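You operate a simulated robot arm through the tools that you are given. There is no shell and no other tool.

Carry out the task below with a simulated two-armed robot. There is one attempt and no reset: what you move stays moved.

## Task
Take the lid off the steel pot and lay it down on the top of the grey table. Put the square bottle labelled "62" from the top of the window table on the top of the desk. Take the purple funnel on the top of the window table and put it away on the sink counter under the pegs. Take the green carton from the top of the window table and leave it in the green bin on the stock rack. Put the orange oval in the white tray. Do these in any order. Set down upright: square bottle, green carton.

It is judged by the outcome, as a careful person would: the job done as asked, and still so three seconds after it is handed in. It fails if anything else is knocked over, pushed out of place, dropped, spilled or broken. Lids that push on must go on centred and level and be pressed home; caps that screw on are set level and turned clockwise until they are tight.

## Robot
Two 7-joint arms with fingered hands on one trunk, on a base that moves. Base frame: it is fixed to the floor where the robot stands at the start and does not move with it; the origin is under the middle of the robot, x ahead of it, y to its left, z up. Lengths are in mm, angles in rad, forces in N, time in s.
The left shoulder is at the start at [70, 149, 1035], the right one opposite. With the tool pointing down near the work surface each hand reaches from about 440 to 800 mm from the robot's upright axis, wherever it stands, measured 20 degrees to its own side. Places, roughly: green bin on the stock rack [2250, 3000, 1000]; green carton [2000, 2750, 1000]; orange oval (9x6x1 cm) [1300, 2600, 900]; purple funnel (8x8x12 cm) [1300, 2900, 900]; sink counter under the pegs [1100, -7100, 900]; square bottle [250, 3000, 1000]; steel pot (7x7x5 cm) [3200, 700, 800]; top of the desk [-1300, 3000, 800]; white tray (40x23x5 cm) [3800, 800, 800]. Payload 3.6 kg a hand.
The TCP of each hand is the grasp point between the finger pads, 25 mm short of the fingertips. In the tool frame z runs along the fingers and y along their closing line. The gripper opens to 88 mm; its body begins 29 mm behind the TCP. The gripper is a hand of 4 fingers: y runs from the thumb to the fingers, the wrist lies at [-13, -97, -162] in the tool frame.
Orientation is that of the tool frame in the base frame, as [roll, pitch, yaw] about the fixed x, y, z axes, in that order (R = Rz(yaw) Ry(pitch) Rx(roll)). With the fingers straight down and the wrist toward the robot, the tool's x, y and z point along [0, 1, 0], [1, 0, 0] and [0, 0, -1] of the base frame.

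## Interface
- The arms move only by the tool nudge_tool. It takes "left_motion", "right_motion" or both (then of equal length, played together; a hand with none holds still); each is a list of rows, each a list of 2 entries, a list of its own where there are three numbers: the turn, a rotation vector about the base's x, y, z in rad, then the shift along the base's x, y, z in mm. In form: [[[rx, ry, rz], [tx, ty, tz]], ...]. A call has 1 to 20 rows; each row shifts and turns the commanded pose from where the row before left it. Rows are played at 5 a second. More than 50 mm and 0.15 rad between two rows, and nothing of the call is played. A pose out of reach is approached as far as the arm can. The call stops where the force on the tool passes 40 N (or 10 N more than at its start, if that is more) or the arm is blocked; 0.2 s more then pass. In this call time passes only in rows, and 0.2 s behind the last. The reply holds the time, the measured pose of the TCP, the force on the tool along the base axes, the opening and the grip force, in the units named above and with some noise, with the torque about the TCP (base axes, N m) and any sound that the robot's microphone picked up.
- Cameras (640 x 400 px; columns grow to the right, rows downward): "scene" is now at [135.8, -17.6, 1253]; the picture's right is [0.02, -1.00, 0.00], its down [-0.60, -0.01, -0.80] and it looks along [0.80, 0.01, -0.60] (base axes); focal length 292 px, centre (320, 200). "left" rides on the left gripper at [-64, -83, -98] in its tool frame; the picture's right is [-0.62, -0.37, 0.69], its down [0.71, -0.63, 0.30] and it looks along [0.32, 0.68, 0.65] (tool axes); focal length 265 px, centre (320, 200). "right" rides on the right gripper at [64, -83, -98] in its tool frame; the picture's right is [-0.62, 0.37, -0.69], its down [-0.71, -0.63, 0.30] and it looks along [-0.32, 0.68, 0.65] (tool axes); focal length 265 px, centre (320, 200). There is no depth. A picture from a camera that has moved, and an enlarged one, comes with that camera's place and axes in the base frame and with its lens. The place of the scene camera against the robot may be out by one fixed shift of up to 25 mm in any direction.
- snapshot(camera): a new picture of that camera. The clock stands still meanwhile.
- slide_trunk(by): slides the trunk up (or, below 0, down) by that many mm; the arms and the scene camera ride with it, the base frame stays. It gives what a move gives, with no picture.
- drive_base(legs): drives the robot by 1 to 6 legs, each [ahead, left, turn to the left] in mm, mm and rad, along the robot's own axes; the way and the turn of a leg run together, so that a leg with both is an arc; at most 1500 mm and 3.142 rad a leg. The arms and the cameras ride along, it lands a little off, and it stops where it bumps. It gives what a move gives.
- move_fingers(index, middle, ring, thumb_bend, thumb_turn, hand): sets how far each is bent, from 0 (flat) to 1 (curled in); at 0.3 the hand is open as for a grip, at 0.7 the pads meet at the TCP. One left out holds its place. A second passes; each finger stops where it meets its share of the squeeze, and holds until it gets a number again. It is the only way to open and close the hand. It gives what a move gives, with no picture; readings hold the bend of each and the force on the fingers (four entries, about 0 where the hand has none), thumb and palm. thumb_turn goes from beside the hand (0) to across from the fingers (1), as for a grip.
- aim_head(pan, tilt): turns the head with the scene camera to pan (to the left, within 1.501 rad either way) and tilt (down, from -0.506 to 1.204), counted from straight ahead of the robot. It gives what a move gives.
- inspect(camera, box): a new picture of the part [left, top, right, bottom] of that camera's present view, enlarged. The clock stands still meanwhile.
- finish_job(): hands the job in; it is judged then, once.

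Nothing tells you exact positions but the pictures and the camera data. Unless the task says otherwise, let go and move clear before handing in.

The tools are called as name(argument=value, ...) on one line, values as JSON. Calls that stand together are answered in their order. nudge_tool: Moves the arms, as the interface text tells. Its arguments: {"type":"object","properties":{"left_motion":{"type":"array"},"right_motion":{"type":"array"}},"required":[]} The other tools are called the same way: slide_trunk (by) moves the trunk up or down; move_fingers (index, middle, ring, thumb_bend, thumb_turn, hand) moves the fingers one by one; drive_base (legs) drives the base; aim_head (pan, tilt) turns the head that bears the scene camera; snapshot (camera) takes a picture; inspect (camera, box) takes an enlarged picture of a part of a camera's view; finish_job () hands the job in.

At the start:

```text
clock: 0.0
left_eef_pos: [503.8, 242.9, 1023.8]
left_ee_rot: [3.141, -0.001, 1.572]
left_ft_force: [0.7, 0.7, -0.4]
left_ft_torque: [0.0, -0.02, 0.03]
left_opening: 87.5
left_grasp_force: 0.1
left_shape: jaw
left_bend: [0.3, 0.3, 0.3, 0.3, 0.98]
left_finger forces: [0.0, 0.0, 0.1, 0.1, 0.1, 0.0]
right_eef_pos: [520.4, -189.8, 1024.0]
right_ee_rot: [-3.141, 0.0, 1.572]
right_ft_force: [0.1, -0.7, -0.4]
right_ft_torque: [-0.01, 0.0, 0.0]
right_opening: 87.6
right_grasp_force: 0.0
right_shape: jaw
right_bend: [0.3, 0.3, 0.3, 0.3, 0.98]
right_finger forces: [0.0, 0.0, 0.1, 0.0, 0.0, 0.0]
trunk travel left (down, up): [-525.0, 415.0]
robot x, y, heading: [-4.4, 0.0, 0.004]
head pan, tilt (commanded): [0.017, 0.639]
```

scene: 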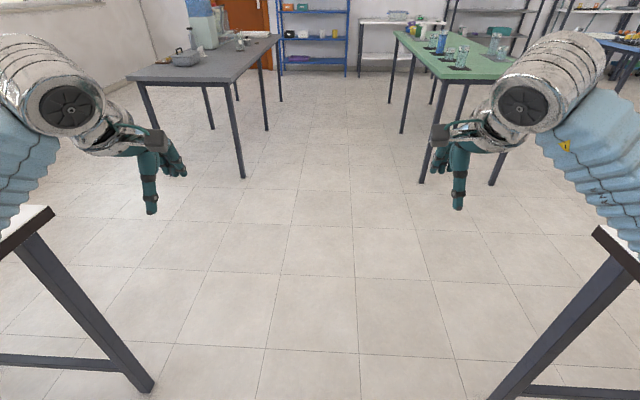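
right: 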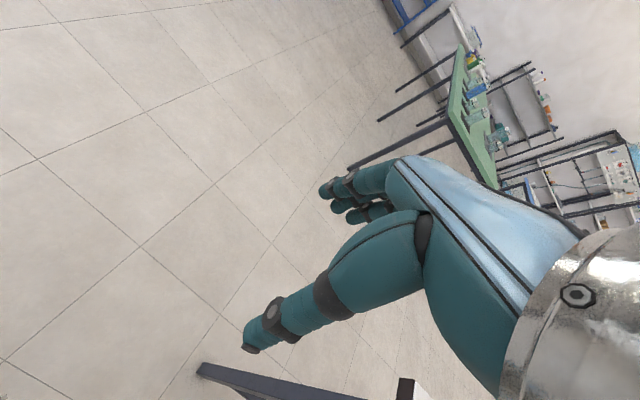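
left: 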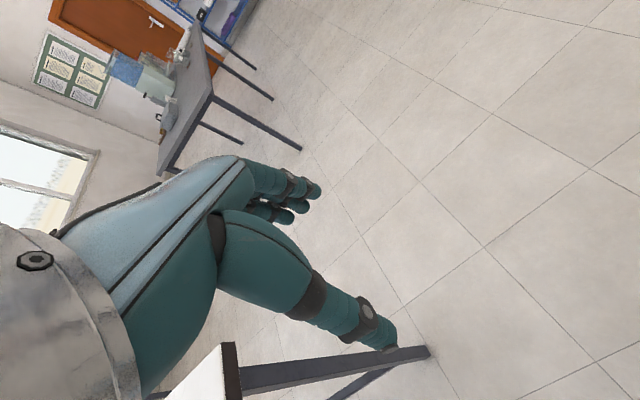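

I see the robot standing between two tables, with a grey table ahead on the left and a green one ahead on the right. I'll look around with the head first to map the room.

aim_head(pan=0.0, tilt=0.2)

snapshot(camera="scene")

aim_head(pan=0.8, tilt=0.3)

snapshot(camera="scene")

aim_head(pan=1.5, tilt=0.3)

snapshot(camera="scene")

aim_head(pan=-0.8, tilt=0.3)

snapshot(camera="scene")

aim_head(pan=-1.5, tilt=0.3)

snapshot(camera="scene")

```text
clock: 0.9
left_eef_pos: [504.1, 243.4, 1023.2]
left_ee_rot: [-3.142, 0.001, 1.572]
left_ft_force: [0.0, 0.4, -0.5]
left_ft_torque: [0.0, 0.01, -0.01]
left_opening: 87.5
left_grasp_force: 0.0
left_shape: jaw
left_bend: [0.3, 0.3, 0.3, 0.3, 0.98]
left_finger forces: [0.0, 0.0, 0.0, 0.0, 0.0, 0.1]
right_eef_pos: [521.4, -188.7, 1023.0]
right_ee_rot: [-3.141, 0.0, 1.572]
right_ft_force: [-0.7, 0.4, -0.5]
right_ft_torque: [-0.03, -0.03, 0.03]
right_opening: 87.8
right_grasp_force: 0.1
right_shape: jaw
right_bend: [0.3, 0.3, 0.3, 0.3, 0.98]
right_finger forces: [0.0, 0.0, 0.0, 0.0, 0.0, 0.1]
trunk travel left (down, up): [-525.0, 415.0]
robot x, y, heading: [-0.2, -1.8, 0.002]
head pan, tilt (commanded): [0.0, 0.201]
```

```text
taken
camera scene: at [142.5, -19.1, 1293.0], right [0.0, -1.0, 0.0], down [-0.2, 0.0, -0.98], along [0.98, 0.0, -0.2], focal length 292 px, centre (320, 200)
```

scene: 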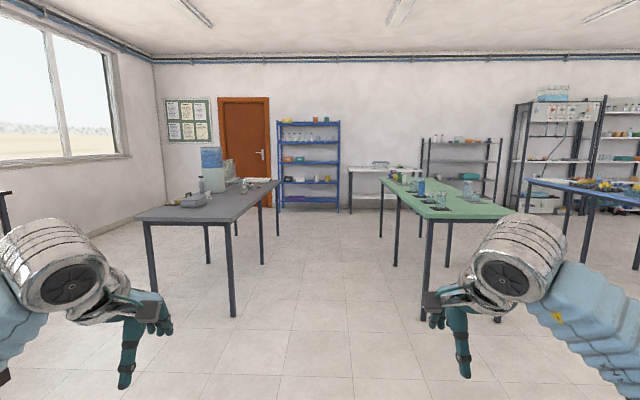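

```text
clock: 2.0
left_eef_pos: [504.2, 242.3, 1023.1]
left_ee_rot: [-3.142, 0.0, 1.571]
left_ft_force: [0.4, 0.6, 0.4]
left_ft_torque: [0.02, 0.01, 0.02]
left_opening: 87.5
left_grasp_force: 0.1
left_shape: jaw
left_bend: [0.3, 0.3, 0.3, 0.3, 0.98]
left_finger forces: [0.0, 0.0, 0.0, 0.0, 0.0, 0.0]
right_eef_pos: [519.6, -188.3, 1023.8]
right_ee_rot: [3.141, 0.0, 1.57]
right_ft_force: [0.1, 0.4, 0.0]
right_ft_torque: [0.02, 0.02, 0.02]
right_opening: 87.8
right_grasp_force: 0.0
right_shape: jaw
right_bend: [0.3, 0.3, 0.3, 0.3, 0.98]
right_finger forces: [0.1, 0.0, 0.1, 0.1, 0.1, 0.0]
trunk travel left (down, up): [-525.0, 415.0]
robot x, y, heading: [2.6, -2.1, 0.002]
head pan, tilt (commanded): [0.799, 0.3]
```

```text
taken
camera scene: at [114.2, 47.7, 1283.9], right [0.72, -0.7, 0.0], down [-0.21, -0.21, -0.96], along [0.67, 0.68, -0.3], focal length 292 px, centre (320, 200)
```

scene: 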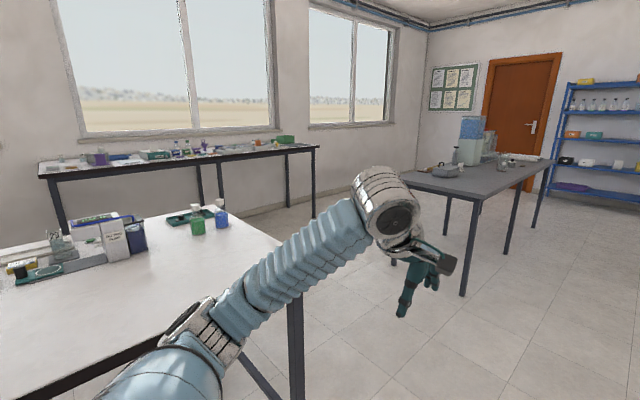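

```text
clock: 3.1
left_eef_pos: [503.0, 242.0, 1022.8]
left_ee_rot: [3.141, 0.0, 1.572]
left_ft_force: [0.0, 0.2, 0.5]
left_ft_torque: [-0.01, 0.02, -0.03]
left_opening: 87.4
left_grasp_force: 0.1
left_shape: jaw
left_bend: [0.3, 0.3, 0.3, 0.3, 0.98]
left_finger forces: [0.1, 0.0, 0.0, 0.0, 0.1, 0.0]
right_eef_pos: [519.5, -188.7, 1023.6]
right_ee_rot: [-3.139, 0.001, 1.57]
right_ft_force: [1.6, 0.9, 0.4]
right_ft_torque: [-0.02, 0.0, 0.0]
right_opening: 87.6
right_grasp_force: 0.0
right_shape: jaw
right_bend: [0.3, 0.3, 0.3, 0.3, 0.98]
right_finger forces: [0.1, 0.0, 0.0, 0.1, 0.0, 0.0]
trunk travel left (down, up): [-525.0, 415.0]
robot x, y, heading: [4.1, 2.4, -0.001]
head pan, tilt (commanded): [1.499, 0.3]
```

```text
taken
camera scene: at [55.8, 74.0, 1283.9], right [1.0, -0.07, 0.0], down [-0.02, -0.29, -0.96], along [0.07, 0.95, -0.3], focal length 292 px, centre (320, 200)
```

scene: 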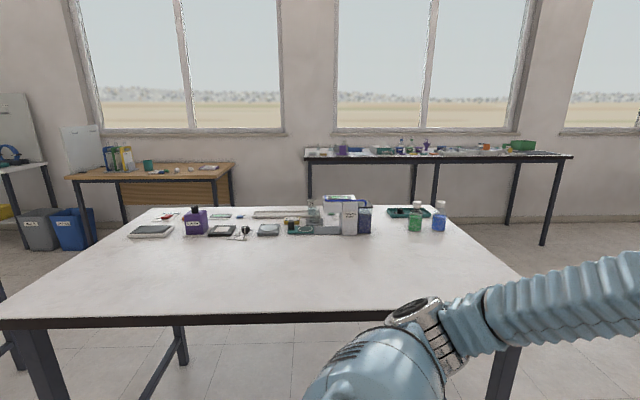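

```text
clock: 5.2
left_eef_pos: [503.3, 242.5, 1023.6]
left_ee_rot: [-3.141, 0.0, 1.572]
left_ft_force: [0.5, -0.6, -0.1]
left_ft_torque: [-0.01, -0.01, -0.03]
left_opening: 87.8
left_grasp_force: 0.0
left_shape: jaw
left_bend: [0.3, 0.3, 0.3, 0.3, 0.98]
left_finger forces: [0.0, 0.1, 0.0, 0.1, 0.0, 0.0]
right_eef_pos: [520.2, -187.9, 1022.7]
right_ee_rot: [-3.142, 0.001, 1.572]
right_ft_force: [0.0, 0.4, 0.2]
right_ft_torque: [0.03, -0.01, 0.0]
right_opening: 87.8
right_grasp_force: 0.0
right_shape: jaw
right_bend: [0.3, 0.3, 0.3, 0.3, 0.98]
right_finger forces: [0.0, 0.0, 0.1, 0.0, 0.0, 0.0]
trunk travel left (down, up): [-525.0, 415.0]
robot x, y, heading: [-2.5, -2.1, 0.0]
head pan, tilt (commanded): [-0.799, 0.3]
```

```text
taken
camera scene: at [114.2, -86.0, 1283.9], right [-0.72, -0.7, 0.0], down [-0.21, 0.21, -0.96], along [0.67, -0.68, -0.3], focal length 292 px, centre (320, 200)
```

scene: 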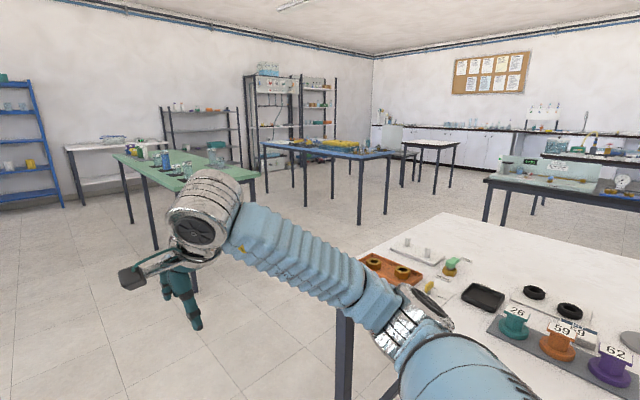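

```text
clock: 6.3
left_eef_pos: [504.3, 242.5, 1022.1]
left_ee_rot: [3.141, 0.001, 1.57]
left_ft_force: [-0.5, 1.2, 0.5]
left_ft_torque: [0.02, -0.04, -0.03]
left_opening: 87.4
left_grasp_force: 0.1
left_shape: jaw
left_bend: [0.3, 0.3, 0.3, 0.3, 0.98]
left_finger forces: [0.1, 0.0, 0.1, 0.0, 0.1, 0.0]
right_eef_pos: [519.4, -188.7, 1023.1]
right_ee_rot: [3.141, 0.0, 1.571]
right_ft_force: [-0.4, 1.0, -0.5]
right_ft_torque: [0.01, -0.01, 0.01]
right_opening: 87.8
right_grasp_force: 0.1
right_shape: jaw
right_bend: [0.3, 0.3, 0.3, 0.3, 0.98]
right_finger forces: [0.1, 0.0, 0.0, 0.0, 0.0, 0.0]
trunk travel left (down, up): [-525.0, 415.0]
robot x, y, heading: [0.1, -3.6, -0.003]
head pan, tilt (commanded): [-1.499, 0.3]
```

```text
taken
camera scene: at [55.8, -112.2, 1283.9], right [-1.0, -0.07, 0.0], down [-0.02, 0.29, -0.96], along [0.07, -0.95, -0.3], focal length 292 px, centre (320, 200)
```

scene: 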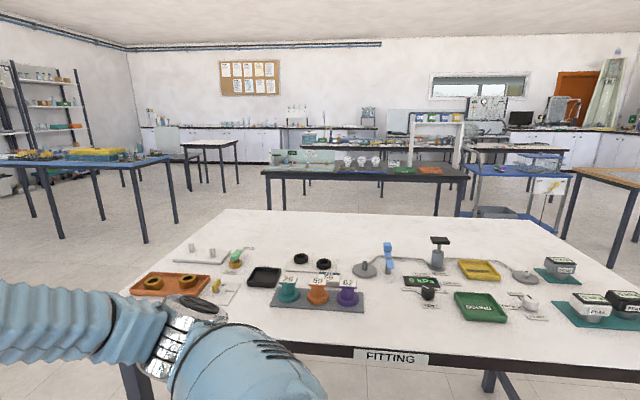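

The window table runs along the left wall (near edge about y≈2470), with the desk beyond it on the far left, and the grey table ahead on the left. I'll drive out of the aisle and turn to face the window table.

drive_base(legs=[[1250, 0, 0], [0, 0, 1.571]])

aim_head(pan=0.0, tilt=0.3)

snapshot(camera="scene")

```text
clock: 32.3
left_eef_pos: [1016.1, 502.2, 1025.3]
left_ee_rot: [-3.141, 0.002, 3.127]
left_ft_force: [0.1, 0.3, -0.5]
left_ft_torque: [0.02, -0.02, -0.01]
left_opening: 87.8
left_grasp_force: 0.1
left_shape: jaw
left_bend: [0.3, 0.3, 0.3, 0.3, 0.98]
left_finger forces: [0.0, 0.1, 0.1, 0.0, 0.0, 0.1]
right_eef_pos: [1447.1, 512.2, 1023.3]
right_ee_rot: [-3.141, 0.0, 3.129]
right_ft_force: [-0.5, 0.2, -0.3]
right_ft_torque: [0.02, 0.03, 0.0]
right_opening: 87.7
right_grasp_force: 0.1
right_shape: jaw
right_bend: [0.3, 0.3, 0.3, 0.3, 0.98]
right_finger forces: [0.0, 0.0, 0.1, 0.0, 0.1, 0.0]
trunk travel left (down, up): [-525.0, 415.0]
robot x, y, heading: [1252.2, -1.4, 1.554]
head pan, tilt (commanded): [-1.499, 0.3]
```

```text
clock: 33.9
left_eef_pos: [1016.1, 502.3, 1024.1]
left_ee_rot: [3.141, 0.002, 3.128]
left_ft_force: [0.6, 0.2, -0.4]
left_ft_torque: [0.03, -0.01, 0.02]
left_opening: 87.9
left_grasp_force: 0.1
left_shape: jaw
left_bend: [0.3, 0.3, 0.3, 0.3, 0.98]
left_finger forces: [0.1, 0.0, 0.0, 0.0, 0.1, 0.1]
right_eef_pos: [1447.7, 512.4, 1023.3]
right_ee_rot: [3.141, -0.001, 3.129]
right_ft_force: [-0.5, 0.4, -0.1]
right_ft_torque: [0.04, 0.0, -0.01]
right_opening: 87.6
right_grasp_force: 0.0
right_shape: jaw
right_bend: [0.3, 0.3, 0.3, 0.3, 0.98]
right_finger forces: [0.1, 0.1, 0.0, 0.0, 0.1, 0.0]
trunk travel left (down, up): [-525.0, 415.0]
robot x, y, heading: [1251.1, -2.6, 1.559]
head pan, tilt (commanded): [0.0, 0.3]
```

```text
taken
camera scene: at [1252.9, 119.7, 1283.9], right [1.0, -0.01, 0.0], down [0.0, -0.3, -0.96], along [0.01, 0.96, -0.3], focal length 292 px, centre (320, 200)
```

scene: 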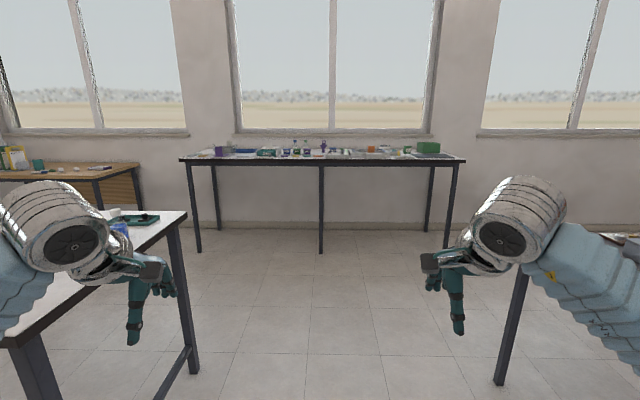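

The window table is straight ahead and the green box at its right end is probably the green bin. I'll zoom in to identify things before driving closer.

inspect(camera="scene", box=[170, 120, 330, 220])

inspect(camera="scene", box=[320, 120, 480, 220])

slide_trunk(by=150)

drive_base(legs=[[1300, 0, 0.012]])

snapshot(camera="scene")

```text
4.00 times, centred on (250, 170) of scene
camera zoom: at [1252.9, 119.7, 1283.9], right [1.0, -0.01, 0.0], down [0.0, -0.3, -0.96], along [0.01, 0.96, -0.3], focal length 1168 px, centre (600, 320)
```

zoom: 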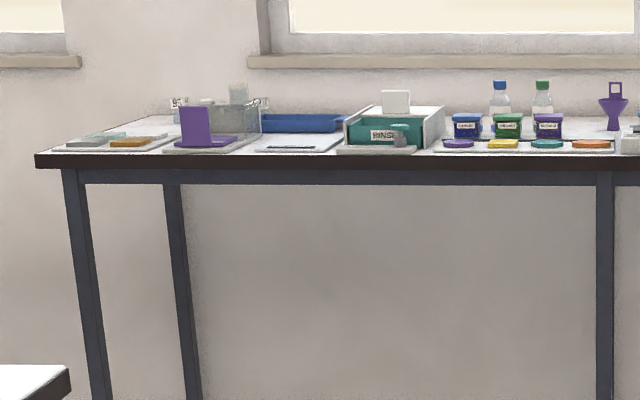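

```text
4.00 times, centred on (400, 170) of scene
camera zoom: at [1252.9, 119.7, 1283.9], right [1.0, -0.01, 0.0], down [0.0, -0.3, -0.96], along [0.01, 0.96, -0.3], focal length 1168 px, centre (0, 320)
```

zoom: 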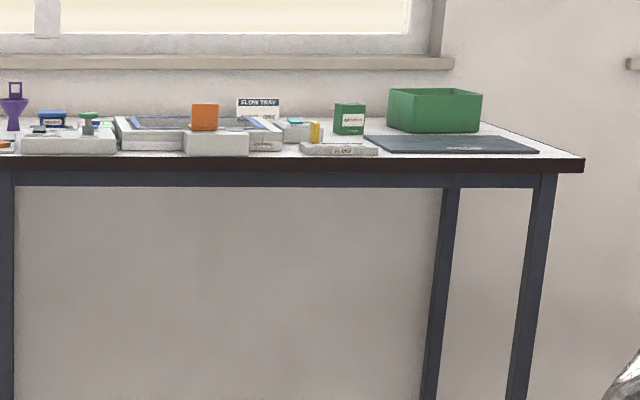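

```text
clock: 35.7
left_eef_pos: [1016.3, 503.2, 1173.1]
left_ee_rot: [3.14, 0.0, 3.127]
left_ft_force: [0.1, -0.7, 0.2]
left_ft_torque: [-0.01, 0.01, 0.01]
left_opening: 87.8
left_grasp_force: 0.0
left_shape: jaw
left_bend: [0.3, 0.3, 0.3, 0.3, 0.98]
left_finger forces: [0.1, 0.2, 0.1, 0.0, 0.0, 0.1]
right_eef_pos: [1447.2, 513.2, 1173.7]
right_ee_rot: [-3.139, -0.001, 3.129]
right_ft_force: [0.7, 0.2, 0.1]
right_ft_torque: [0.03, -0.01, 0.02]
right_opening: 87.7
right_grasp_force: 0.0
right_shape: jaw
right_bend: [0.3, 0.3, 0.3, 0.3, 0.98]
right_finger forces: [0.0, 0.1, 0.0, 0.0, 0.1, 0.1]
trunk travel left (down, up): [-675.0, 265.0]
robot x, y, heading: [1250.6, -0.8, 1.56]
head pan, tilt (commanded): [0.0, 0.3]
```

```text
clock: 52.3
left_eef_pos: [994.0, 1787.5, 1173.6]
left_ee_rot: [3.141, 0.0, -3.12]
left_ft_force: [-1.1, -0.5, 0.0]
left_ft_torque: [-0.01, 0.05, 0.02]
left_opening: 87.8
left_grasp_force: 0.1
left_shape: jaw
left_bend: [0.3, 0.3, 0.3, 0.3, 0.98]
left_finger forces: [0.0, 0.1, 0.0, 0.1, 0.0, 0.1]
right_eef_pos: [1424.7, 1813.9, 1172.5]
right_ee_rot: [-3.139, 0.001, -3.12]
right_ft_force: [0.3, -0.5, 1.1]
right_ft_torque: [-0.02, -0.01, 0.01]
right_opening: 88.0
right_grasp_force: 0.2
right_shape: jaw
right_bend: [0.3, 0.3, 0.3, 0.3, 0.98]
right_finger forces: [0.0, 0.0, 0.0, 0.0, 0.0, 0.1]
trunk travel left (down, up): [-675.0, 265.0]
robot x, y, heading: [1247.2, 1287.9, 1.595]
head pan, tilt (commanded): [0.0, 0.3]
```

```text
taken
camera scene: at [1243.6, 1414.2, 1433.9], right [1.0, 0.02, 0.0], down [0.01, -0.3, -0.96], along [-0.02, 0.96, -0.3], focal length 292 px, centre (320, 200)
```

scene: 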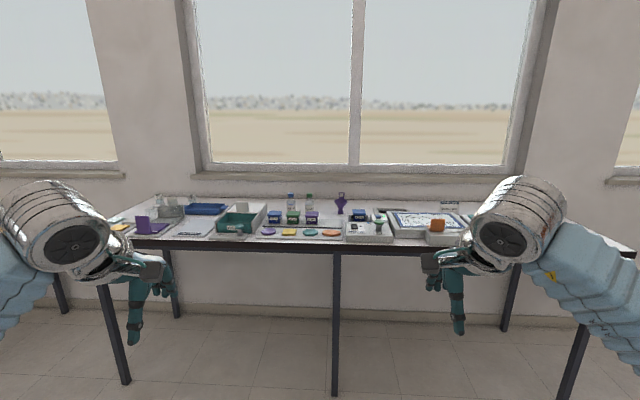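

I'm facing the middle of the window table now. I'll zoom in to identify the objects.

inspect(camera="scene", box=[100, 180, 260, 280])

inspect(camera="scene", box=[220, 180, 380, 280])

inspect(camera="scene", box=[340, 180, 500, 280])

```text
4.00 times, centred on (180, 230) of scene
camera zoom: at [1243.6, 1414.2, 1433.9], right [1.0, 0.02, 0.0], down [0.01, -0.3, -0.96], along [-0.02, 0.96, -0.3], focal length 1168 px, centre (880, 80)
```

zoom: 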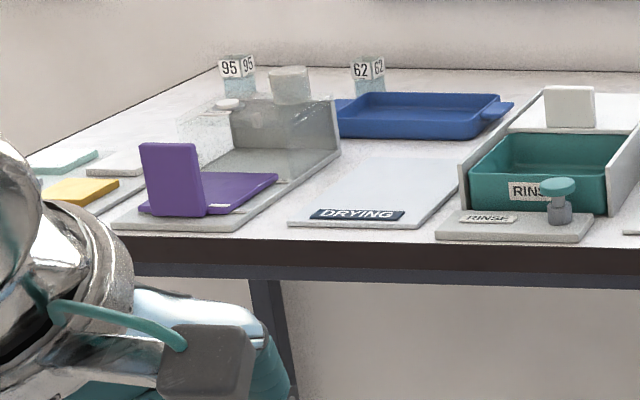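

```text
4.00 times, centred on (300, 230) of scene
camera zoom: at [1243.6, 1414.2, 1433.9], right [1.0, 0.02, 0.0], down [0.01, -0.3, -0.96], along [-0.02, 0.96, -0.3], focal length 1168 px, centre (400, 80)
```

zoom: 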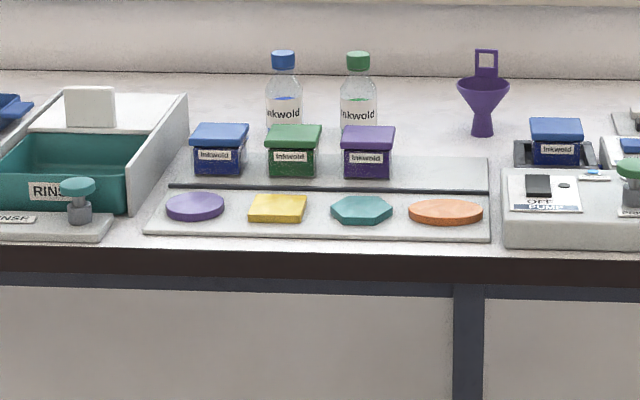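

```text
4.00 times, centred on (420, 230) of scene
camera zoom: at [1243.6, 1414.2, 1433.9], right [1.0, 0.02, 0.0], down [0.01, -0.3, -0.96], along [-0.02, 0.96, -0.3], focal length 1168 px, centre (-80, 80)
```

zoom: 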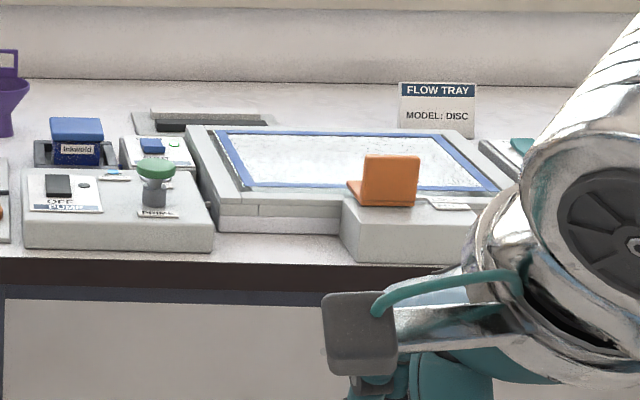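

The two square bottles (95 and 62) stand at the back left. The oval and funnel are in the middle, and the carton and bin are at the right end. I'll do the green carton first, so I'm driving closer to the table and then right.

drive_base(legs=[[400, 0, -0.024], [0, -620, 0]])

aim_head(pan=0.0, tilt=0.5)

snapshot(camera="scene")

```text
clock: 65.8
left_eef_pos: [1622.7, 2191.3, 1173.6]
left_ee_rot: [3.141, 0.0, 3.133]
left_ft_force: [0.3, -0.3, 0.8]
left_ft_torque: [-0.02, -0.02, 0.0]
left_opening: 87.7
left_grasp_force: 0.0
left_shape: jaw
left_bend: [0.3, 0.3, 0.3, 0.3, 0.98]
left_finger forces: [0.0, 0.0, 0.0, 0.0, 0.1, 0.1]
right_eef_pos: [2055.7, 2203.9, 1173.4]
right_ee_rot: [-3.141, -0.001, 3.133]
right_ft_force: [-0.1, -0.3, -0.5]
right_ft_torque: [-0.01, 0.03, 0.01]
right_opening: 87.6
right_grasp_force: 0.0
right_shape: jaw
right_bend: [0.3, 0.3, 0.3, 0.3, 0.98]
right_finger forces: [0.0, 0.1, 0.0, 0.1, 0.0, 0.0]
trunk travel left (down, up): [-675.0, 265.0]
robot x, y, heading: [1860.7, 1685.3, 1.559]
head pan, tilt (commanded): [0.0, 0.3]
```

```text
clock: 66.6
left_eef_pos: [1622.7, 2189.7, 1173.5]
left_ee_rot: [-3.139, 0.001, 3.133]
left_ft_force: [-0.4, 0.2, 0.7]
left_ft_torque: [0.01, 0.0, 0.03]
left_opening: 87.4
left_grasp_force: 0.1
left_shape: jaw
left_bend: [0.3, 0.3, 0.3, 0.3, 0.98]
left_finger forces: [0.0, 0.0, 0.1, 0.0, 0.0, 0.0]
right_eef_pos: [2054.0, 2203.1, 1173.6]
right_ee_rot: [-3.141, 0.0, 3.133]
right_ft_force: [0.7, 0.8, -0.4]
right_ft_torque: [-0.02, -0.03, -0.02]
right_opening: 87.7
right_grasp_force: 0.0
right_shape: jaw
right_bend: [0.3, 0.3, 0.3, 0.3, 0.98]
right_finger forces: [0.0, 0.0, 0.0, 0.0, 0.1, 0.1]
trunk travel left (down, up): [-675.0, 265.0]
robot x, y, heading: [1859.1, 1685.9, 1.567]
head pan, tilt (commanded): [0.0, 0.499]
```

```text
taken
camera scene: at [1861.8, 1806.3, 1415.6], right [1.0, -0.01, 0.0], down [0.0, -0.48, -0.88], along [0.01, 0.88, -0.48], focal length 292 px, centre (320, 200)
```

scene: 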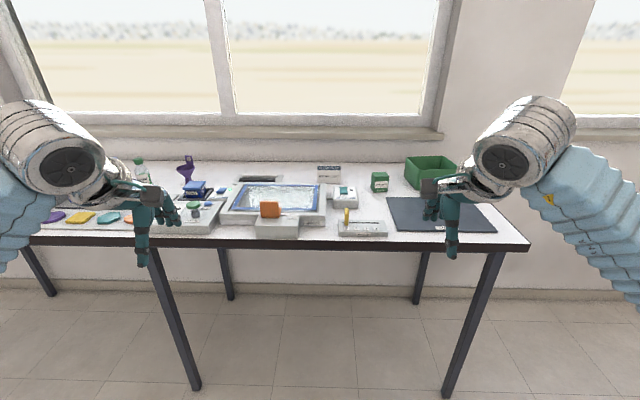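

The table top comes out at about z≈897, with the carton near (2096, 2830) and the green bin behind it to the right. I'll zoom in for detail.

inspect(camera="scene", box=[320, 140, 480, 240])

inspect(camera="scene", box=[360, 150, 440, 200])

```text
4.00 times, centred on (400, 190) of scene
camera zoom: at [1861.8, 1806.3, 1415.6], right [1.0, -0.01, 0.0], down [0.0, -0.48, -0.88], along [0.01, 0.88, -0.48], focal length 1168 px, centre (0, 240)
```

zoom: 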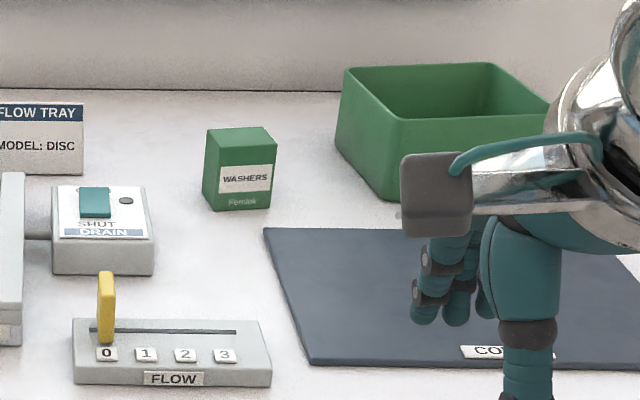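

```text
8.00 times, centred on (400, 175) of scene
camera zoom: at [1861.8, 1806.3, 1415.6], right [1.0, -0.01, 0.0], down [0.0, -0.48, -0.88], along [0.01, 0.88, -0.48], focal length 2336 px, centre (-320, 400)
```

zoom: 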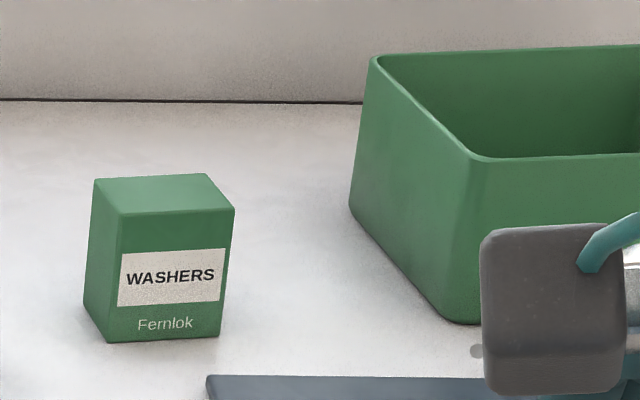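

The carton ("WASHERS") is about 56×35×72 mm at roughly (2097, 2840), and the green bin is centred near (2320, 2925) with walls about 85 mm high. Before closing in I'll look down at my own base to judge its clearance to the table edge.

aim_head(pan=0.0, tilt=1.2)

snapshot(camera="scene")

```text
clock: 67.6
left_eef_pos: [1622.0, 2190.6, 1173.0]
left_ee_rot: [-3.14, 0.001, 3.134]
left_ft_force: [-0.4, 0.2, -0.4]
left_ft_torque: [-0.01, 0.0, 0.01]
left_opening: 87.9
left_grasp_force: 0.0
left_shape: jaw
left_bend: [0.3, 0.3, 0.3, 0.3, 0.98]
left_finger forces: [0.0, 0.0, 0.0, 0.1, 0.0, 0.0]
right_eef_pos: [2055.2, 2202.7, 1173.8]
right_ee_rot: [-3.139, -0.001, 3.132]
right_ft_force: [-1.0, -0.3, -1.0]
right_ft_torque: [-0.02, -0.02, -0.04]
right_opening: 87.7
right_grasp_force: 0.0
right_shape: jaw
right_bend: [0.3, 0.3, 0.3, 0.3, 0.98]
right_finger forces: [0.0, 0.0, 0.0, 0.0, 0.0, 0.0]
trunk travel left (down, up): [-675.0, 265.0]
robot x, y, heading: [1861.8, 1685.8, 1.561]
head pan, tilt (commanded): [0.0, 1.201]
```

```text
taken
camera scene: at [1861.6, 1771.8, 1361.8], right [1.0, -0.01, 0.0], down [-0.01, -0.93, -0.36], along [0.0, 0.36, -0.93], focal length 292 px, centre (320, 200)
```

scene: 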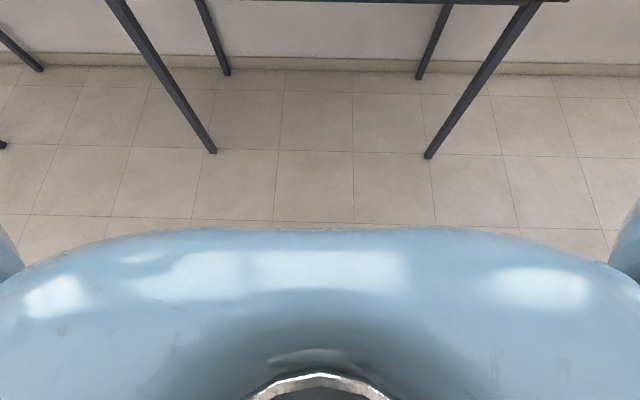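

The chest front is only about 150 mm ahead of the axis and the table legs are at x≈1297 and 2441, so the base fits between them. I'll shift right and move up to the table.

drive_base(legs=[[0, -190, 0.01], [350, 0, 0]])

drive_base(legs=[[150, 0, 0]])

aim_head(pan=-0.3, tilt=0.7)

snapshot(camera="scene")

snapshot(camera="right")

```text
clock: 75.2
left_eef_pos: [1810.2, 2528.4, 1174.2]
left_ee_rot: [-3.141, 0.001, -3.14]
left_ft_force: [0.1, -0.4, -0.9]
left_ft_torque: [-0.04, 0.02, 0.02]
left_opening: 87.5
left_grasp_force: 0.0
left_shape: jaw
left_bend: [0.3, 0.3, 0.3, 0.3, 0.98]
left_finger forces: [0.1, 0.0, 0.1, 0.0, 0.0, 0.0]
right_eef_pos: [2242.0, 2547.4, 1173.1]
right_ee_rot: [-3.14, -0.002, -3.139]
right_ft_force: [0.9, 0.1, 0.5]
right_ft_torque: [0.04, 0.01, 0.02]
right_opening: 87.7
right_grasp_force: 0.2
right_shape: jaw
right_bend: [0.3, 0.3, 0.3, 0.3, 0.98]
right_finger forces: [0.1, 0.0, 0.0, 0.1, 0.0, 0.0]
trunk travel left (down, up): [-675.0, 265.0]
robot x, y, heading: [2052.2, 2029.8, 1.573]
head pan, tilt (commanded): [0.0, 1.201]
```

```text
clock: 77.8
left_eef_pos: [1810.3, 2678.9, 1173.0]
left_ee_rot: [3.14, 0.001, -3.14]
left_ft_force: [-0.3, -0.8, -0.5]
left_ft_torque: [-0.03, -0.04, -0.01]
left_opening: 87.7
left_grasp_force: 0.1
left_shape: jaw
left_bend: [0.3, 0.3, 0.3, 0.3, 0.98]
left_finger forces: [0.0, 0.0, 0.0, 0.0, 0.0, 0.1]
right_eef_pos: [2242.1, 2696.4, 1174.5]
right_ee_rot: [3.141, 0.001, -3.142]
right_ft_force: [0.2, 0.0, -0.1]
right_ft_torque: [0.01, 0.02, -0.02]
right_opening: 87.9
right_grasp_force: 0.1
right_shape: jaw
right_bend: [0.3, 0.3, 0.3, 0.3, 0.98]
right_finger forces: [0.0, 0.1, 0.0, 0.1, 0.1, 0.0]
trunk travel left (down, up): [-675.0, 265.0]
robot x, y, heading: [2052.3, 2182.1, 1.57]
head pan, tilt (commanded): [0.0, 1.201]
```

```text
clock: 78.7
left_eef_pos: [1808.7, 2680.1, 1171.7]
left_ee_rot: [-3.14, 0.0, -3.139]
left_ft_force: [-0.5, -0.5, -0.3]
left_ft_torque: [-0.01, -0.03, -0.01]
left_opening: 87.7
left_grasp_force: 0.0
left_shape: jaw
left_bend: [0.3, 0.3, 0.3, 0.3, 0.98]
left_finger forces: [0.1, 0.0, 0.0, 0.0, 0.0, 0.1]
right_eef_pos: [2240.5, 2697.5, 1172.9]
right_ee_rot: [-3.138, 0.001, -3.141]
right_ft_force: [0.5, -0.6, -0.6]
right_ft_torque: [-0.05, -0.03, 0.01]
right_opening: 87.8
right_grasp_force: 0.0
right_shape: jaw
right_bend: [0.3, 0.3, 0.3, 0.3, 0.98]
right_finger forces: [0.1, 0.0, 0.0, 0.0, 0.0, 0.0]
trunk travel left (down, up): [-675.0, 265.0]
robot x, y, heading: [2053.8, 2180.9, 1.578]
head pan, tilt (commanded): [-0.3, 0.7]
```

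```text
taken
camera scene: at [2076.2, 2294.0, 1397.6], right [0.96, -0.29, 0.0], down [-0.19, -0.62, -0.76], along [0.23, 0.73, -0.65], focal length 292 px, centre (320, 200)
```

scene: 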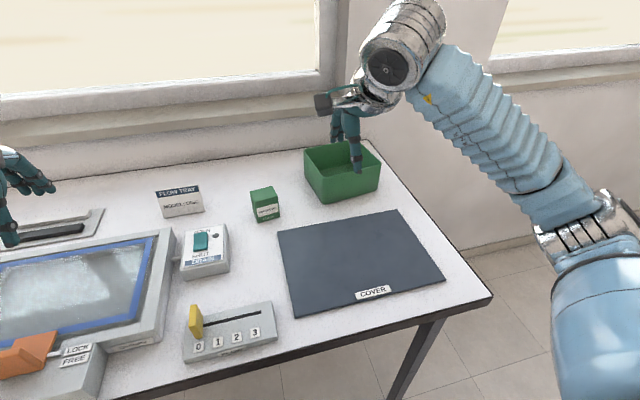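

```text
taken
camera right: at [2177.5, 2613.7, 1271.4], right [0.62, 0.37, 0.69], down [0.72, -0.63, -0.3], along [0.32, 0.68, -0.66], focal length 265 px, centre (320, 200)
```

right: 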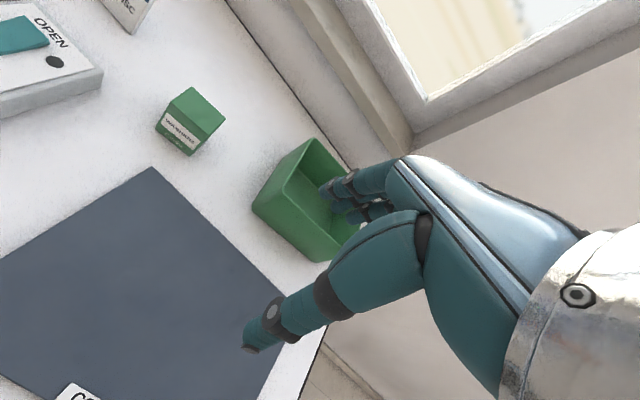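

The base fits at the table. I'll zoom in on the carton and bin with both cameras to locate them precisely.

inspect(camera="right", box=[140, 60, 300, 160])

inspect(camera="right", box=[230, 120, 390, 280])

inspect(camera="scene", box=[220, 130, 380, 230])

```text
4.00 times, centred on (220, 110) of right
camera zoom: at [2177.5, 2613.7, 1271.4], right [0.62, 0.37, 0.69], down [0.72, -0.63, -0.3], along [0.32, 0.68, -0.66], focal length 1062 px, centre (720, 560)
```

zoom: 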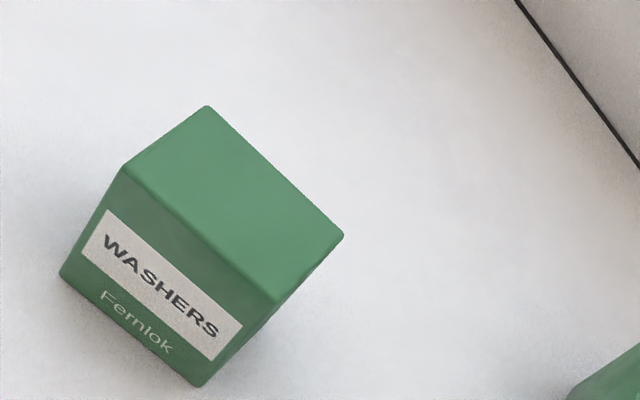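

```text
2.50 times, centred on (310, 200) of right
camera zoom: at [2177.5, 2613.7, 1271.4], right [0.62, 0.37, 0.69], down [0.72, -0.63, -0.3], along [0.32, 0.68, -0.66], focal length 664 px, centre (345, 200)
```

zoom: 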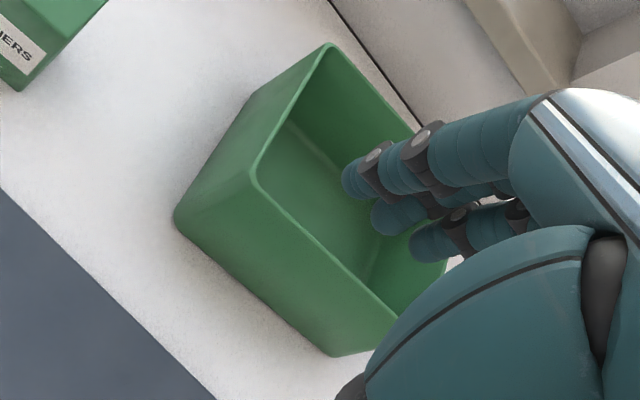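

```text
4.00 times, centred on (300, 180) of scene
camera zoom: at [2076.2, 2294.0, 1397.6], right [0.96, -0.29, 0.0], down [-0.19, -0.62, -0.76], along [0.23, 0.73, -0.65], focal length 1168 px, centre (400, 280)
```

zoom: 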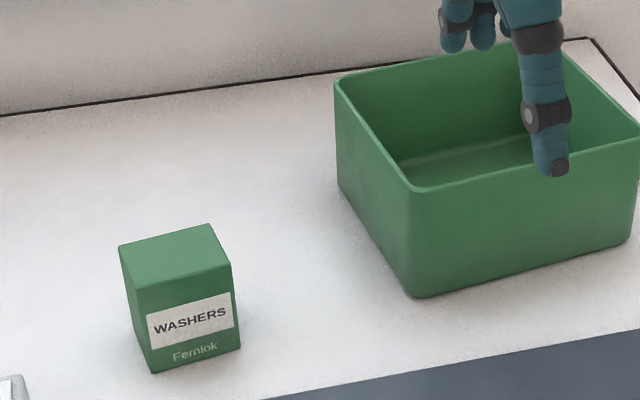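

The carton centre is about (2107, 2870), its top at z≈967, and its yaw about +0.11. The bin centre is about (2334, 2943). I'll shift the base a little closer and to the right so both are in reach.

drive_base(legs=[[40, -75, 0]])

snapshot(camera="scene")

```text
clock: 80.3
left_eef_pos: [1884.5, 2718.1, 1173.6]
left_ee_rot: [3.14, -0.001, -3.138]
left_ft_force: [1.1, 0.7, -0.5]
left_ft_torque: [0.0, 0.0, 0.01]
left_opening: 87.7
left_grasp_force: 0.1
left_shape: jaw
left_bend: [0.3, 0.3, 0.3, 0.3, 0.98]
left_finger forces: [0.0, 0.0, 0.0, 0.0, 0.0, 0.0]
right_eef_pos: [2316.7, 2734.9, 1173.6]
right_ee_rot: [-3.141, -0.001, -3.141]
right_ft_force: [0.4, -0.4, 0.1]
right_ft_torque: [-0.01, -0.01, -0.02]
right_opening: 87.6
right_grasp_force: 0.0
right_shape: jaw
right_bend: [0.3, 0.3, 0.3, 0.3, 0.98]
right_finger forces: [0.0, 0.0, 0.0, 0.0, 0.0, 0.0]
trunk travel left (down, up): [-675.0, 265.0]
robot x, y, heading: [2129.4, 2222.0, 1.571]
head pan, tilt (commanded): [-0.3, 0.7]
```

```text
taken
camera scene: at [2156.7, 2333.7, 1397.9], right [0.96, -0.29, 0.0], down [-0.19, -0.61, -0.77], along [0.22, 0.73, -0.64], focal length 292 px, centre (320, 200)
```

scene: 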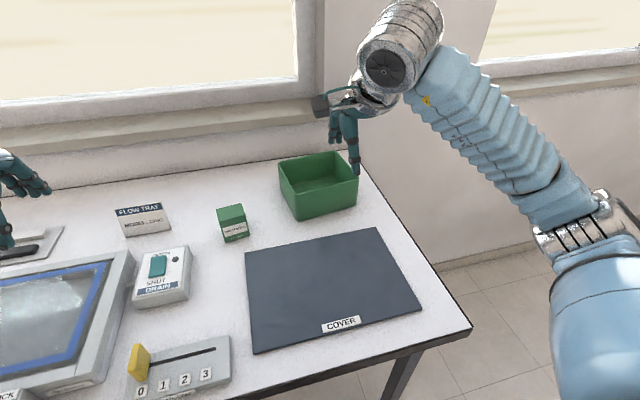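

I'll move the right hand over the carton, turn it to match the carton, and stay above its top.

nudge_tool(right_motion=[[[0, 0, 0.02], [-35, 22.5, 0]], [[0, 0, 0.02], [-35, 22.5, 0]], [[0, 0, 0.02], [-35, 22.5, 0]], [[0, 0, 0.02], [-35, 22.5, 0]], [[0, 0, 0.02], [-35, 22.5, 0]], [[0, 0, 0.01], [-35, 22.5, 0]], [[0, 0, 0], [0, 0, -40]], [[0, 0, 0], [0, 0, -40]], [[0, 0, 0], [0, 0, -33]]])

snapshot(camera="right")

snapshot(camera="scene")

```text
clock: 82.3
left_eef_pos: [1879.9, 2718.8, 1172.4]
left_ee_rot: [-3.14, 0.0, -3.139]
left_ft_force: [0.0, 0.3, 0.7]
left_ft_torque: [0.01, 0.02, 0.04]
left_opening: 87.7
left_grasp_force: 0.1
left_shape: jaw
left_bend: [0.3, 0.3, 0.3, 0.3, 0.98]
left_finger forces: [0.0, 0.0, 0.1, 0.0, 0.0, 0.0]
right_eef_pos: [2104.7, 2870.6, 1059.1]
right_ee_rot: [-3.139, 0.002, -3.029]
right_ft_force: [-0.6, 0.1, -0.3]
right_ft_torque: [-0.03, -0.01, -0.01]
right_opening: 87.8
right_grasp_force: 0.1
right_shape: jaw
right_bend: [0.3, 0.3, 0.3, 0.3, 0.98]
right_finger forces: [0.0, 0.0, 0.0, 0.0, 0.0, 0.1]
trunk travel left (down, up): [-675.0, 265.0]
robot x, y, heading: [2133.0, 2225.4, 1.571]
head pan, tilt (commanded): [-0.3, 0.7]
```

```text
taken
camera right: at [2051.3, 2779.8, 1157.0], right [0.57, 0.44, 0.69], down [0.78, -0.55, -0.3], along [0.25, 0.71, -0.65], focal length 265 px, centre (320, 200)
```

right: 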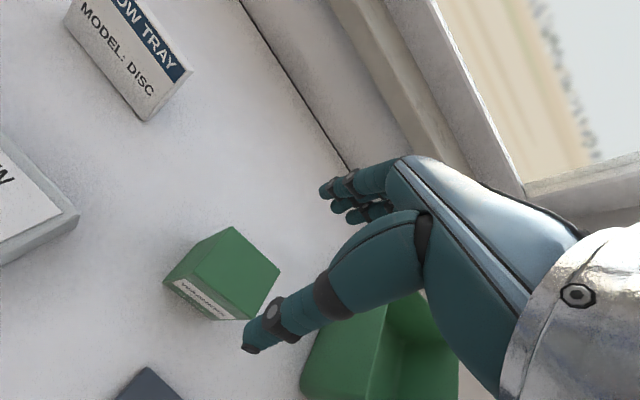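

```text
taken
camera scene: at [2152.7, 2334.8, 1397.8], right [0.96, -0.29, 0.0], down [-0.19, -0.62, -0.77], along [0.23, 0.73, -0.64], focal length 292 px, centre (320, 200)
```

scene: 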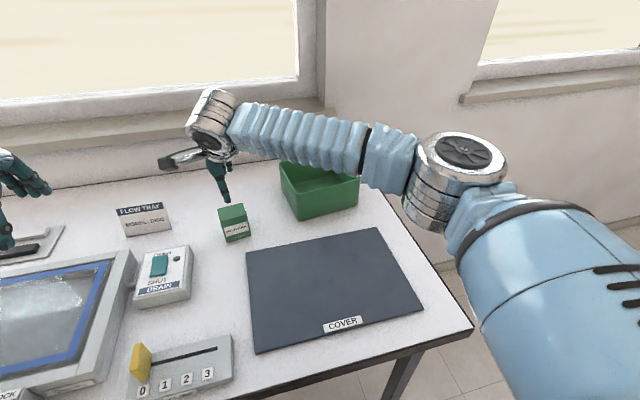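

The right hand is hovering over the carton. I'll zoom the wrist view to check where the carton really is from this second viewpoint.

inspect(camera="right", box=[140, 210, 300, 370])

```text
2.50 times, centred on (220, 290) of right
camera zoom: at [2051.3, 2779.8, 1157.0], right [0.57, 0.44, 0.69], down [0.78, -0.55, -0.3], along [0.25, 0.71, -0.65], focal length 664 px, centre (570, -25)
```

zoom: 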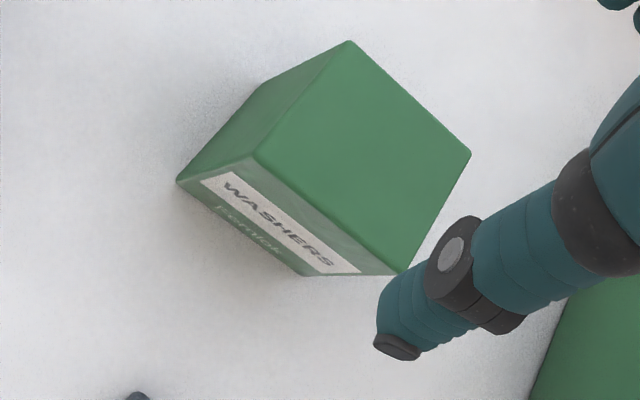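

Both wrist views agree: the carton centre is (2108, 2868), its top at z=966 and the table at 897. I'll lower to TCP z≈955 and close the fingers on it.

nudge_tool(right_motion=[[[0, 0, 0], [3, -2, -35]], [[0, 0, 0], [0, 0, -35]], [[0, 0, 0], [0, 0, -20]], [[0, 0, 0], [0, 0, -14]]])

move_fingers(hand="right", index=0.6, middle=0.6, ring=0.6, thumb_bend=0.6)

snapshot(camera="right")

```text
clock: 83.3
left_eef_pos: [1882.9, 2718.5, 1172.4]
left_ee_rot: [3.141, 0.001, -3.137]
left_ft_force: [0.4, 0.4, -0.2]
left_ft_torque: [-0.01, 0.02, 0.01]
left_opening: 87.3
left_grasp_force: 0.0
left_shape: jaw
left_bend: [0.3, 0.3, 0.3, 0.3, 0.98]
left_finger forces: [0.0, 0.0, 0.0, 0.0, 0.1, 0.1]
right_eef_pos: [2109.5, 2867.9, 954.8]
right_ee_rot: [-3.14, 0.0, -3.03]
right_ft_force: [-0.6, 0.2, -0.1]
right_ft_torque: [-0.03, 0.01, -0.02]
right_opening: 87.8
right_grasp_force: 0.0
right_shape: jaw
right_bend: [0.3, 0.3, 0.3, 0.3, 0.98]
right_finger forces: [0.0, 0.0, 0.0, 0.1, 0.0, 0.0]
trunk travel left (down, up): [-675.0, 265.0]
robot x, y, heading: [2132.1, 2222.7, 1.572]
head pan, tilt (commanded): [-0.3, 0.7]
```

```text
clock: 84.3
left_eef_pos: [1881.8, 2718.8, 1173.0]
left_ee_rot: [3.141, 0.0, -3.138]
left_ft_force: [0.2, -0.3, -0.6]
left_ft_torque: [0.0, 0.01, -0.03]
left_opening: 87.9
left_grasp_force: 0.0
left_shape: jaw
left_bend: [0.3, 0.3, 0.3, 0.3, 0.98]
left_finger forces: [0.1, 0.0, 0.0, 0.1, 0.0, 0.1]
right_eef_pos: [2109.3, 2868.8, 955.9]
right_ee_rot: [-3.14, -0.002, -3.03]
right_ft_force: [0.0, -0.3, -0.2]
right_ft_torque: [-0.01, -0.02, 0.0]
right_opening: 38.8
right_grasp_force: 11.1
right_shape: fingers
right_bend: [0.53, 0.55, 0.56, 0.51, 0.96]
right_finger forces: [4.5, 3.5, 2.8, 0.0, 10.8, 0.1]
trunk travel left (down, up): [-675.0, 265.0]
robot x, y, heading: [2134.3, 2223.5, 1.57]
head pan, tilt (commanded): [-0.3, 0.7]
```

```text
taken
camera right: at [2055.5, 2777.2, 1054.2], right [0.58, 0.44, 0.69], down [0.78, -0.55, -0.3], along [0.25, 0.71, -0.65], focal length 265 px, centre (320, 200)
```

right: 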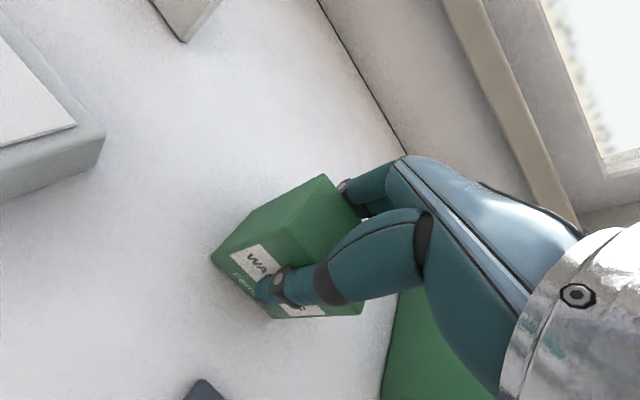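

The carton is held with about 11 N. I'll lift it straight up, carry it over the bin, and check.

nudge_tool(right_motion=[[[0, 0, 0], [0, 0, 15]], [[0, 0, 0], [0, 0, 30]], [[0, 0, 0], [0, 0, 45]], [[0, 0, 0], [0, 0, 45]]])

nudge_tool(right_motion=[[[0, 0, 0], [35, 12, 0]], [[0, 0, 0], [38, 14, 0]], [[0, 0, 0], [38, 14, 0]], [[0, 0, 0], [38, 14, 0]], [[0, 0, 0], [38, 14, 0]], [[0, 0, -0.02], [37, 13, 0]]])

snapshot(camera="right")

inspect(camera="scene", box=[240, 100, 400, 240])

```text
clock: 85.3
left_eef_pos: [1881.7, 2718.0, 1173.2]
left_ee_rot: [-3.141, 0.0, -3.137]
left_ft_force: [0.3, -0.3, 0.0]
left_ft_torque: [0.05, 0.01, -0.01]
left_opening: 87.8
left_grasp_force: 0.0
left_shape: jaw
left_bend: [0.3, 0.3, 0.3, 0.3, 0.98]
left_finger forces: [0.0, 0.0, 0.0, 0.0, 0.0, 0.0]
right_eef_pos: [2108.1, 2866.2, 1090.2]
right_ee_rot: [-3.141, 0.0, -3.03]
right_ft_force: [0.0, 1.2, -1.0]
right_ft_torque: [-0.01, 0.0, 0.01]
right_opening: 38.9
right_grasp_force: 10.9
right_shape: fingers
right_bend: [0.53, 0.56, 0.56, 0.51, 0.96]
right_finger forces: [4.4, 3.4, 2.6, 0.1, 10.6, 0.0]
trunk travel left (down, up): [-675.0, 265.0]
robot x, y, heading: [2129.3, 2221.2, 1.577]
head pan, tilt (commanded): [-0.3, 0.7]
```

```text
clock: 86.7
left_eef_pos: [1881.8, 2720.2, 1172.9]
left_ee_rot: [-3.14, -0.001, -3.139]
left_ft_force: [0.0, -0.4, -0.2]
left_ft_torque: [0.02, 0.0, -0.02]
left_opening: 87.8
left_grasp_force: 0.1
left_shape: jaw
left_bend: [0.3, 0.3, 0.3, 0.3, 0.98]
left_finger forces: [0.0, 0.0, 0.0, 0.0, 0.0, 0.1]
right_eef_pos: [2330.0, 2949.0, 1091.3]
right_ee_rot: [-3.14, -0.001, -3.05]
right_ft_force: [0.5, 1.1, -1.0]
right_ft_torque: [0.0, 0.01, 0.01]
right_opening: 38.8
right_grasp_force: 10.4
right_shape: fingers
right_bend: [0.53, 0.56, 0.56, 0.52, 0.96]
right_finger forces: [4.5, 3.3, 2.6, 0.0, 10.4, 0.1]
trunk travel left (down, up): [-675.0, 265.0]
robot x, y, heading: [2130.4, 2223.3, 1.572]
head pan, tilt (commanded): [-0.3, 0.7]
```

```text
taken
camera right: at [2274.6, 2859.5, 1189.3], right [0.58, 0.43, 0.69], down [0.77, -0.56, -0.3], along [0.26, 0.71, -0.66], focal length 265 px, centre (320, 200)
```

right: 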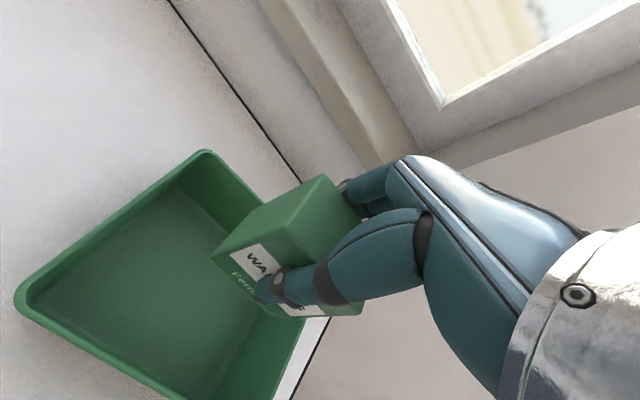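

```text
2.86 times, centred on (320, 170) of scene
camera zoom: at [2155.5, 2335.1, 1397.7], right [0.96, -0.29, 0.0], down [-0.19, -0.62, -0.76], along [0.22, 0.73, -0.64], focal length 834 px, centre (320, 286)
```

zoom: 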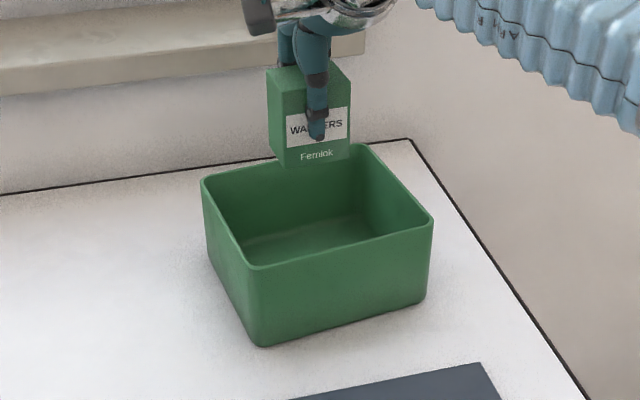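

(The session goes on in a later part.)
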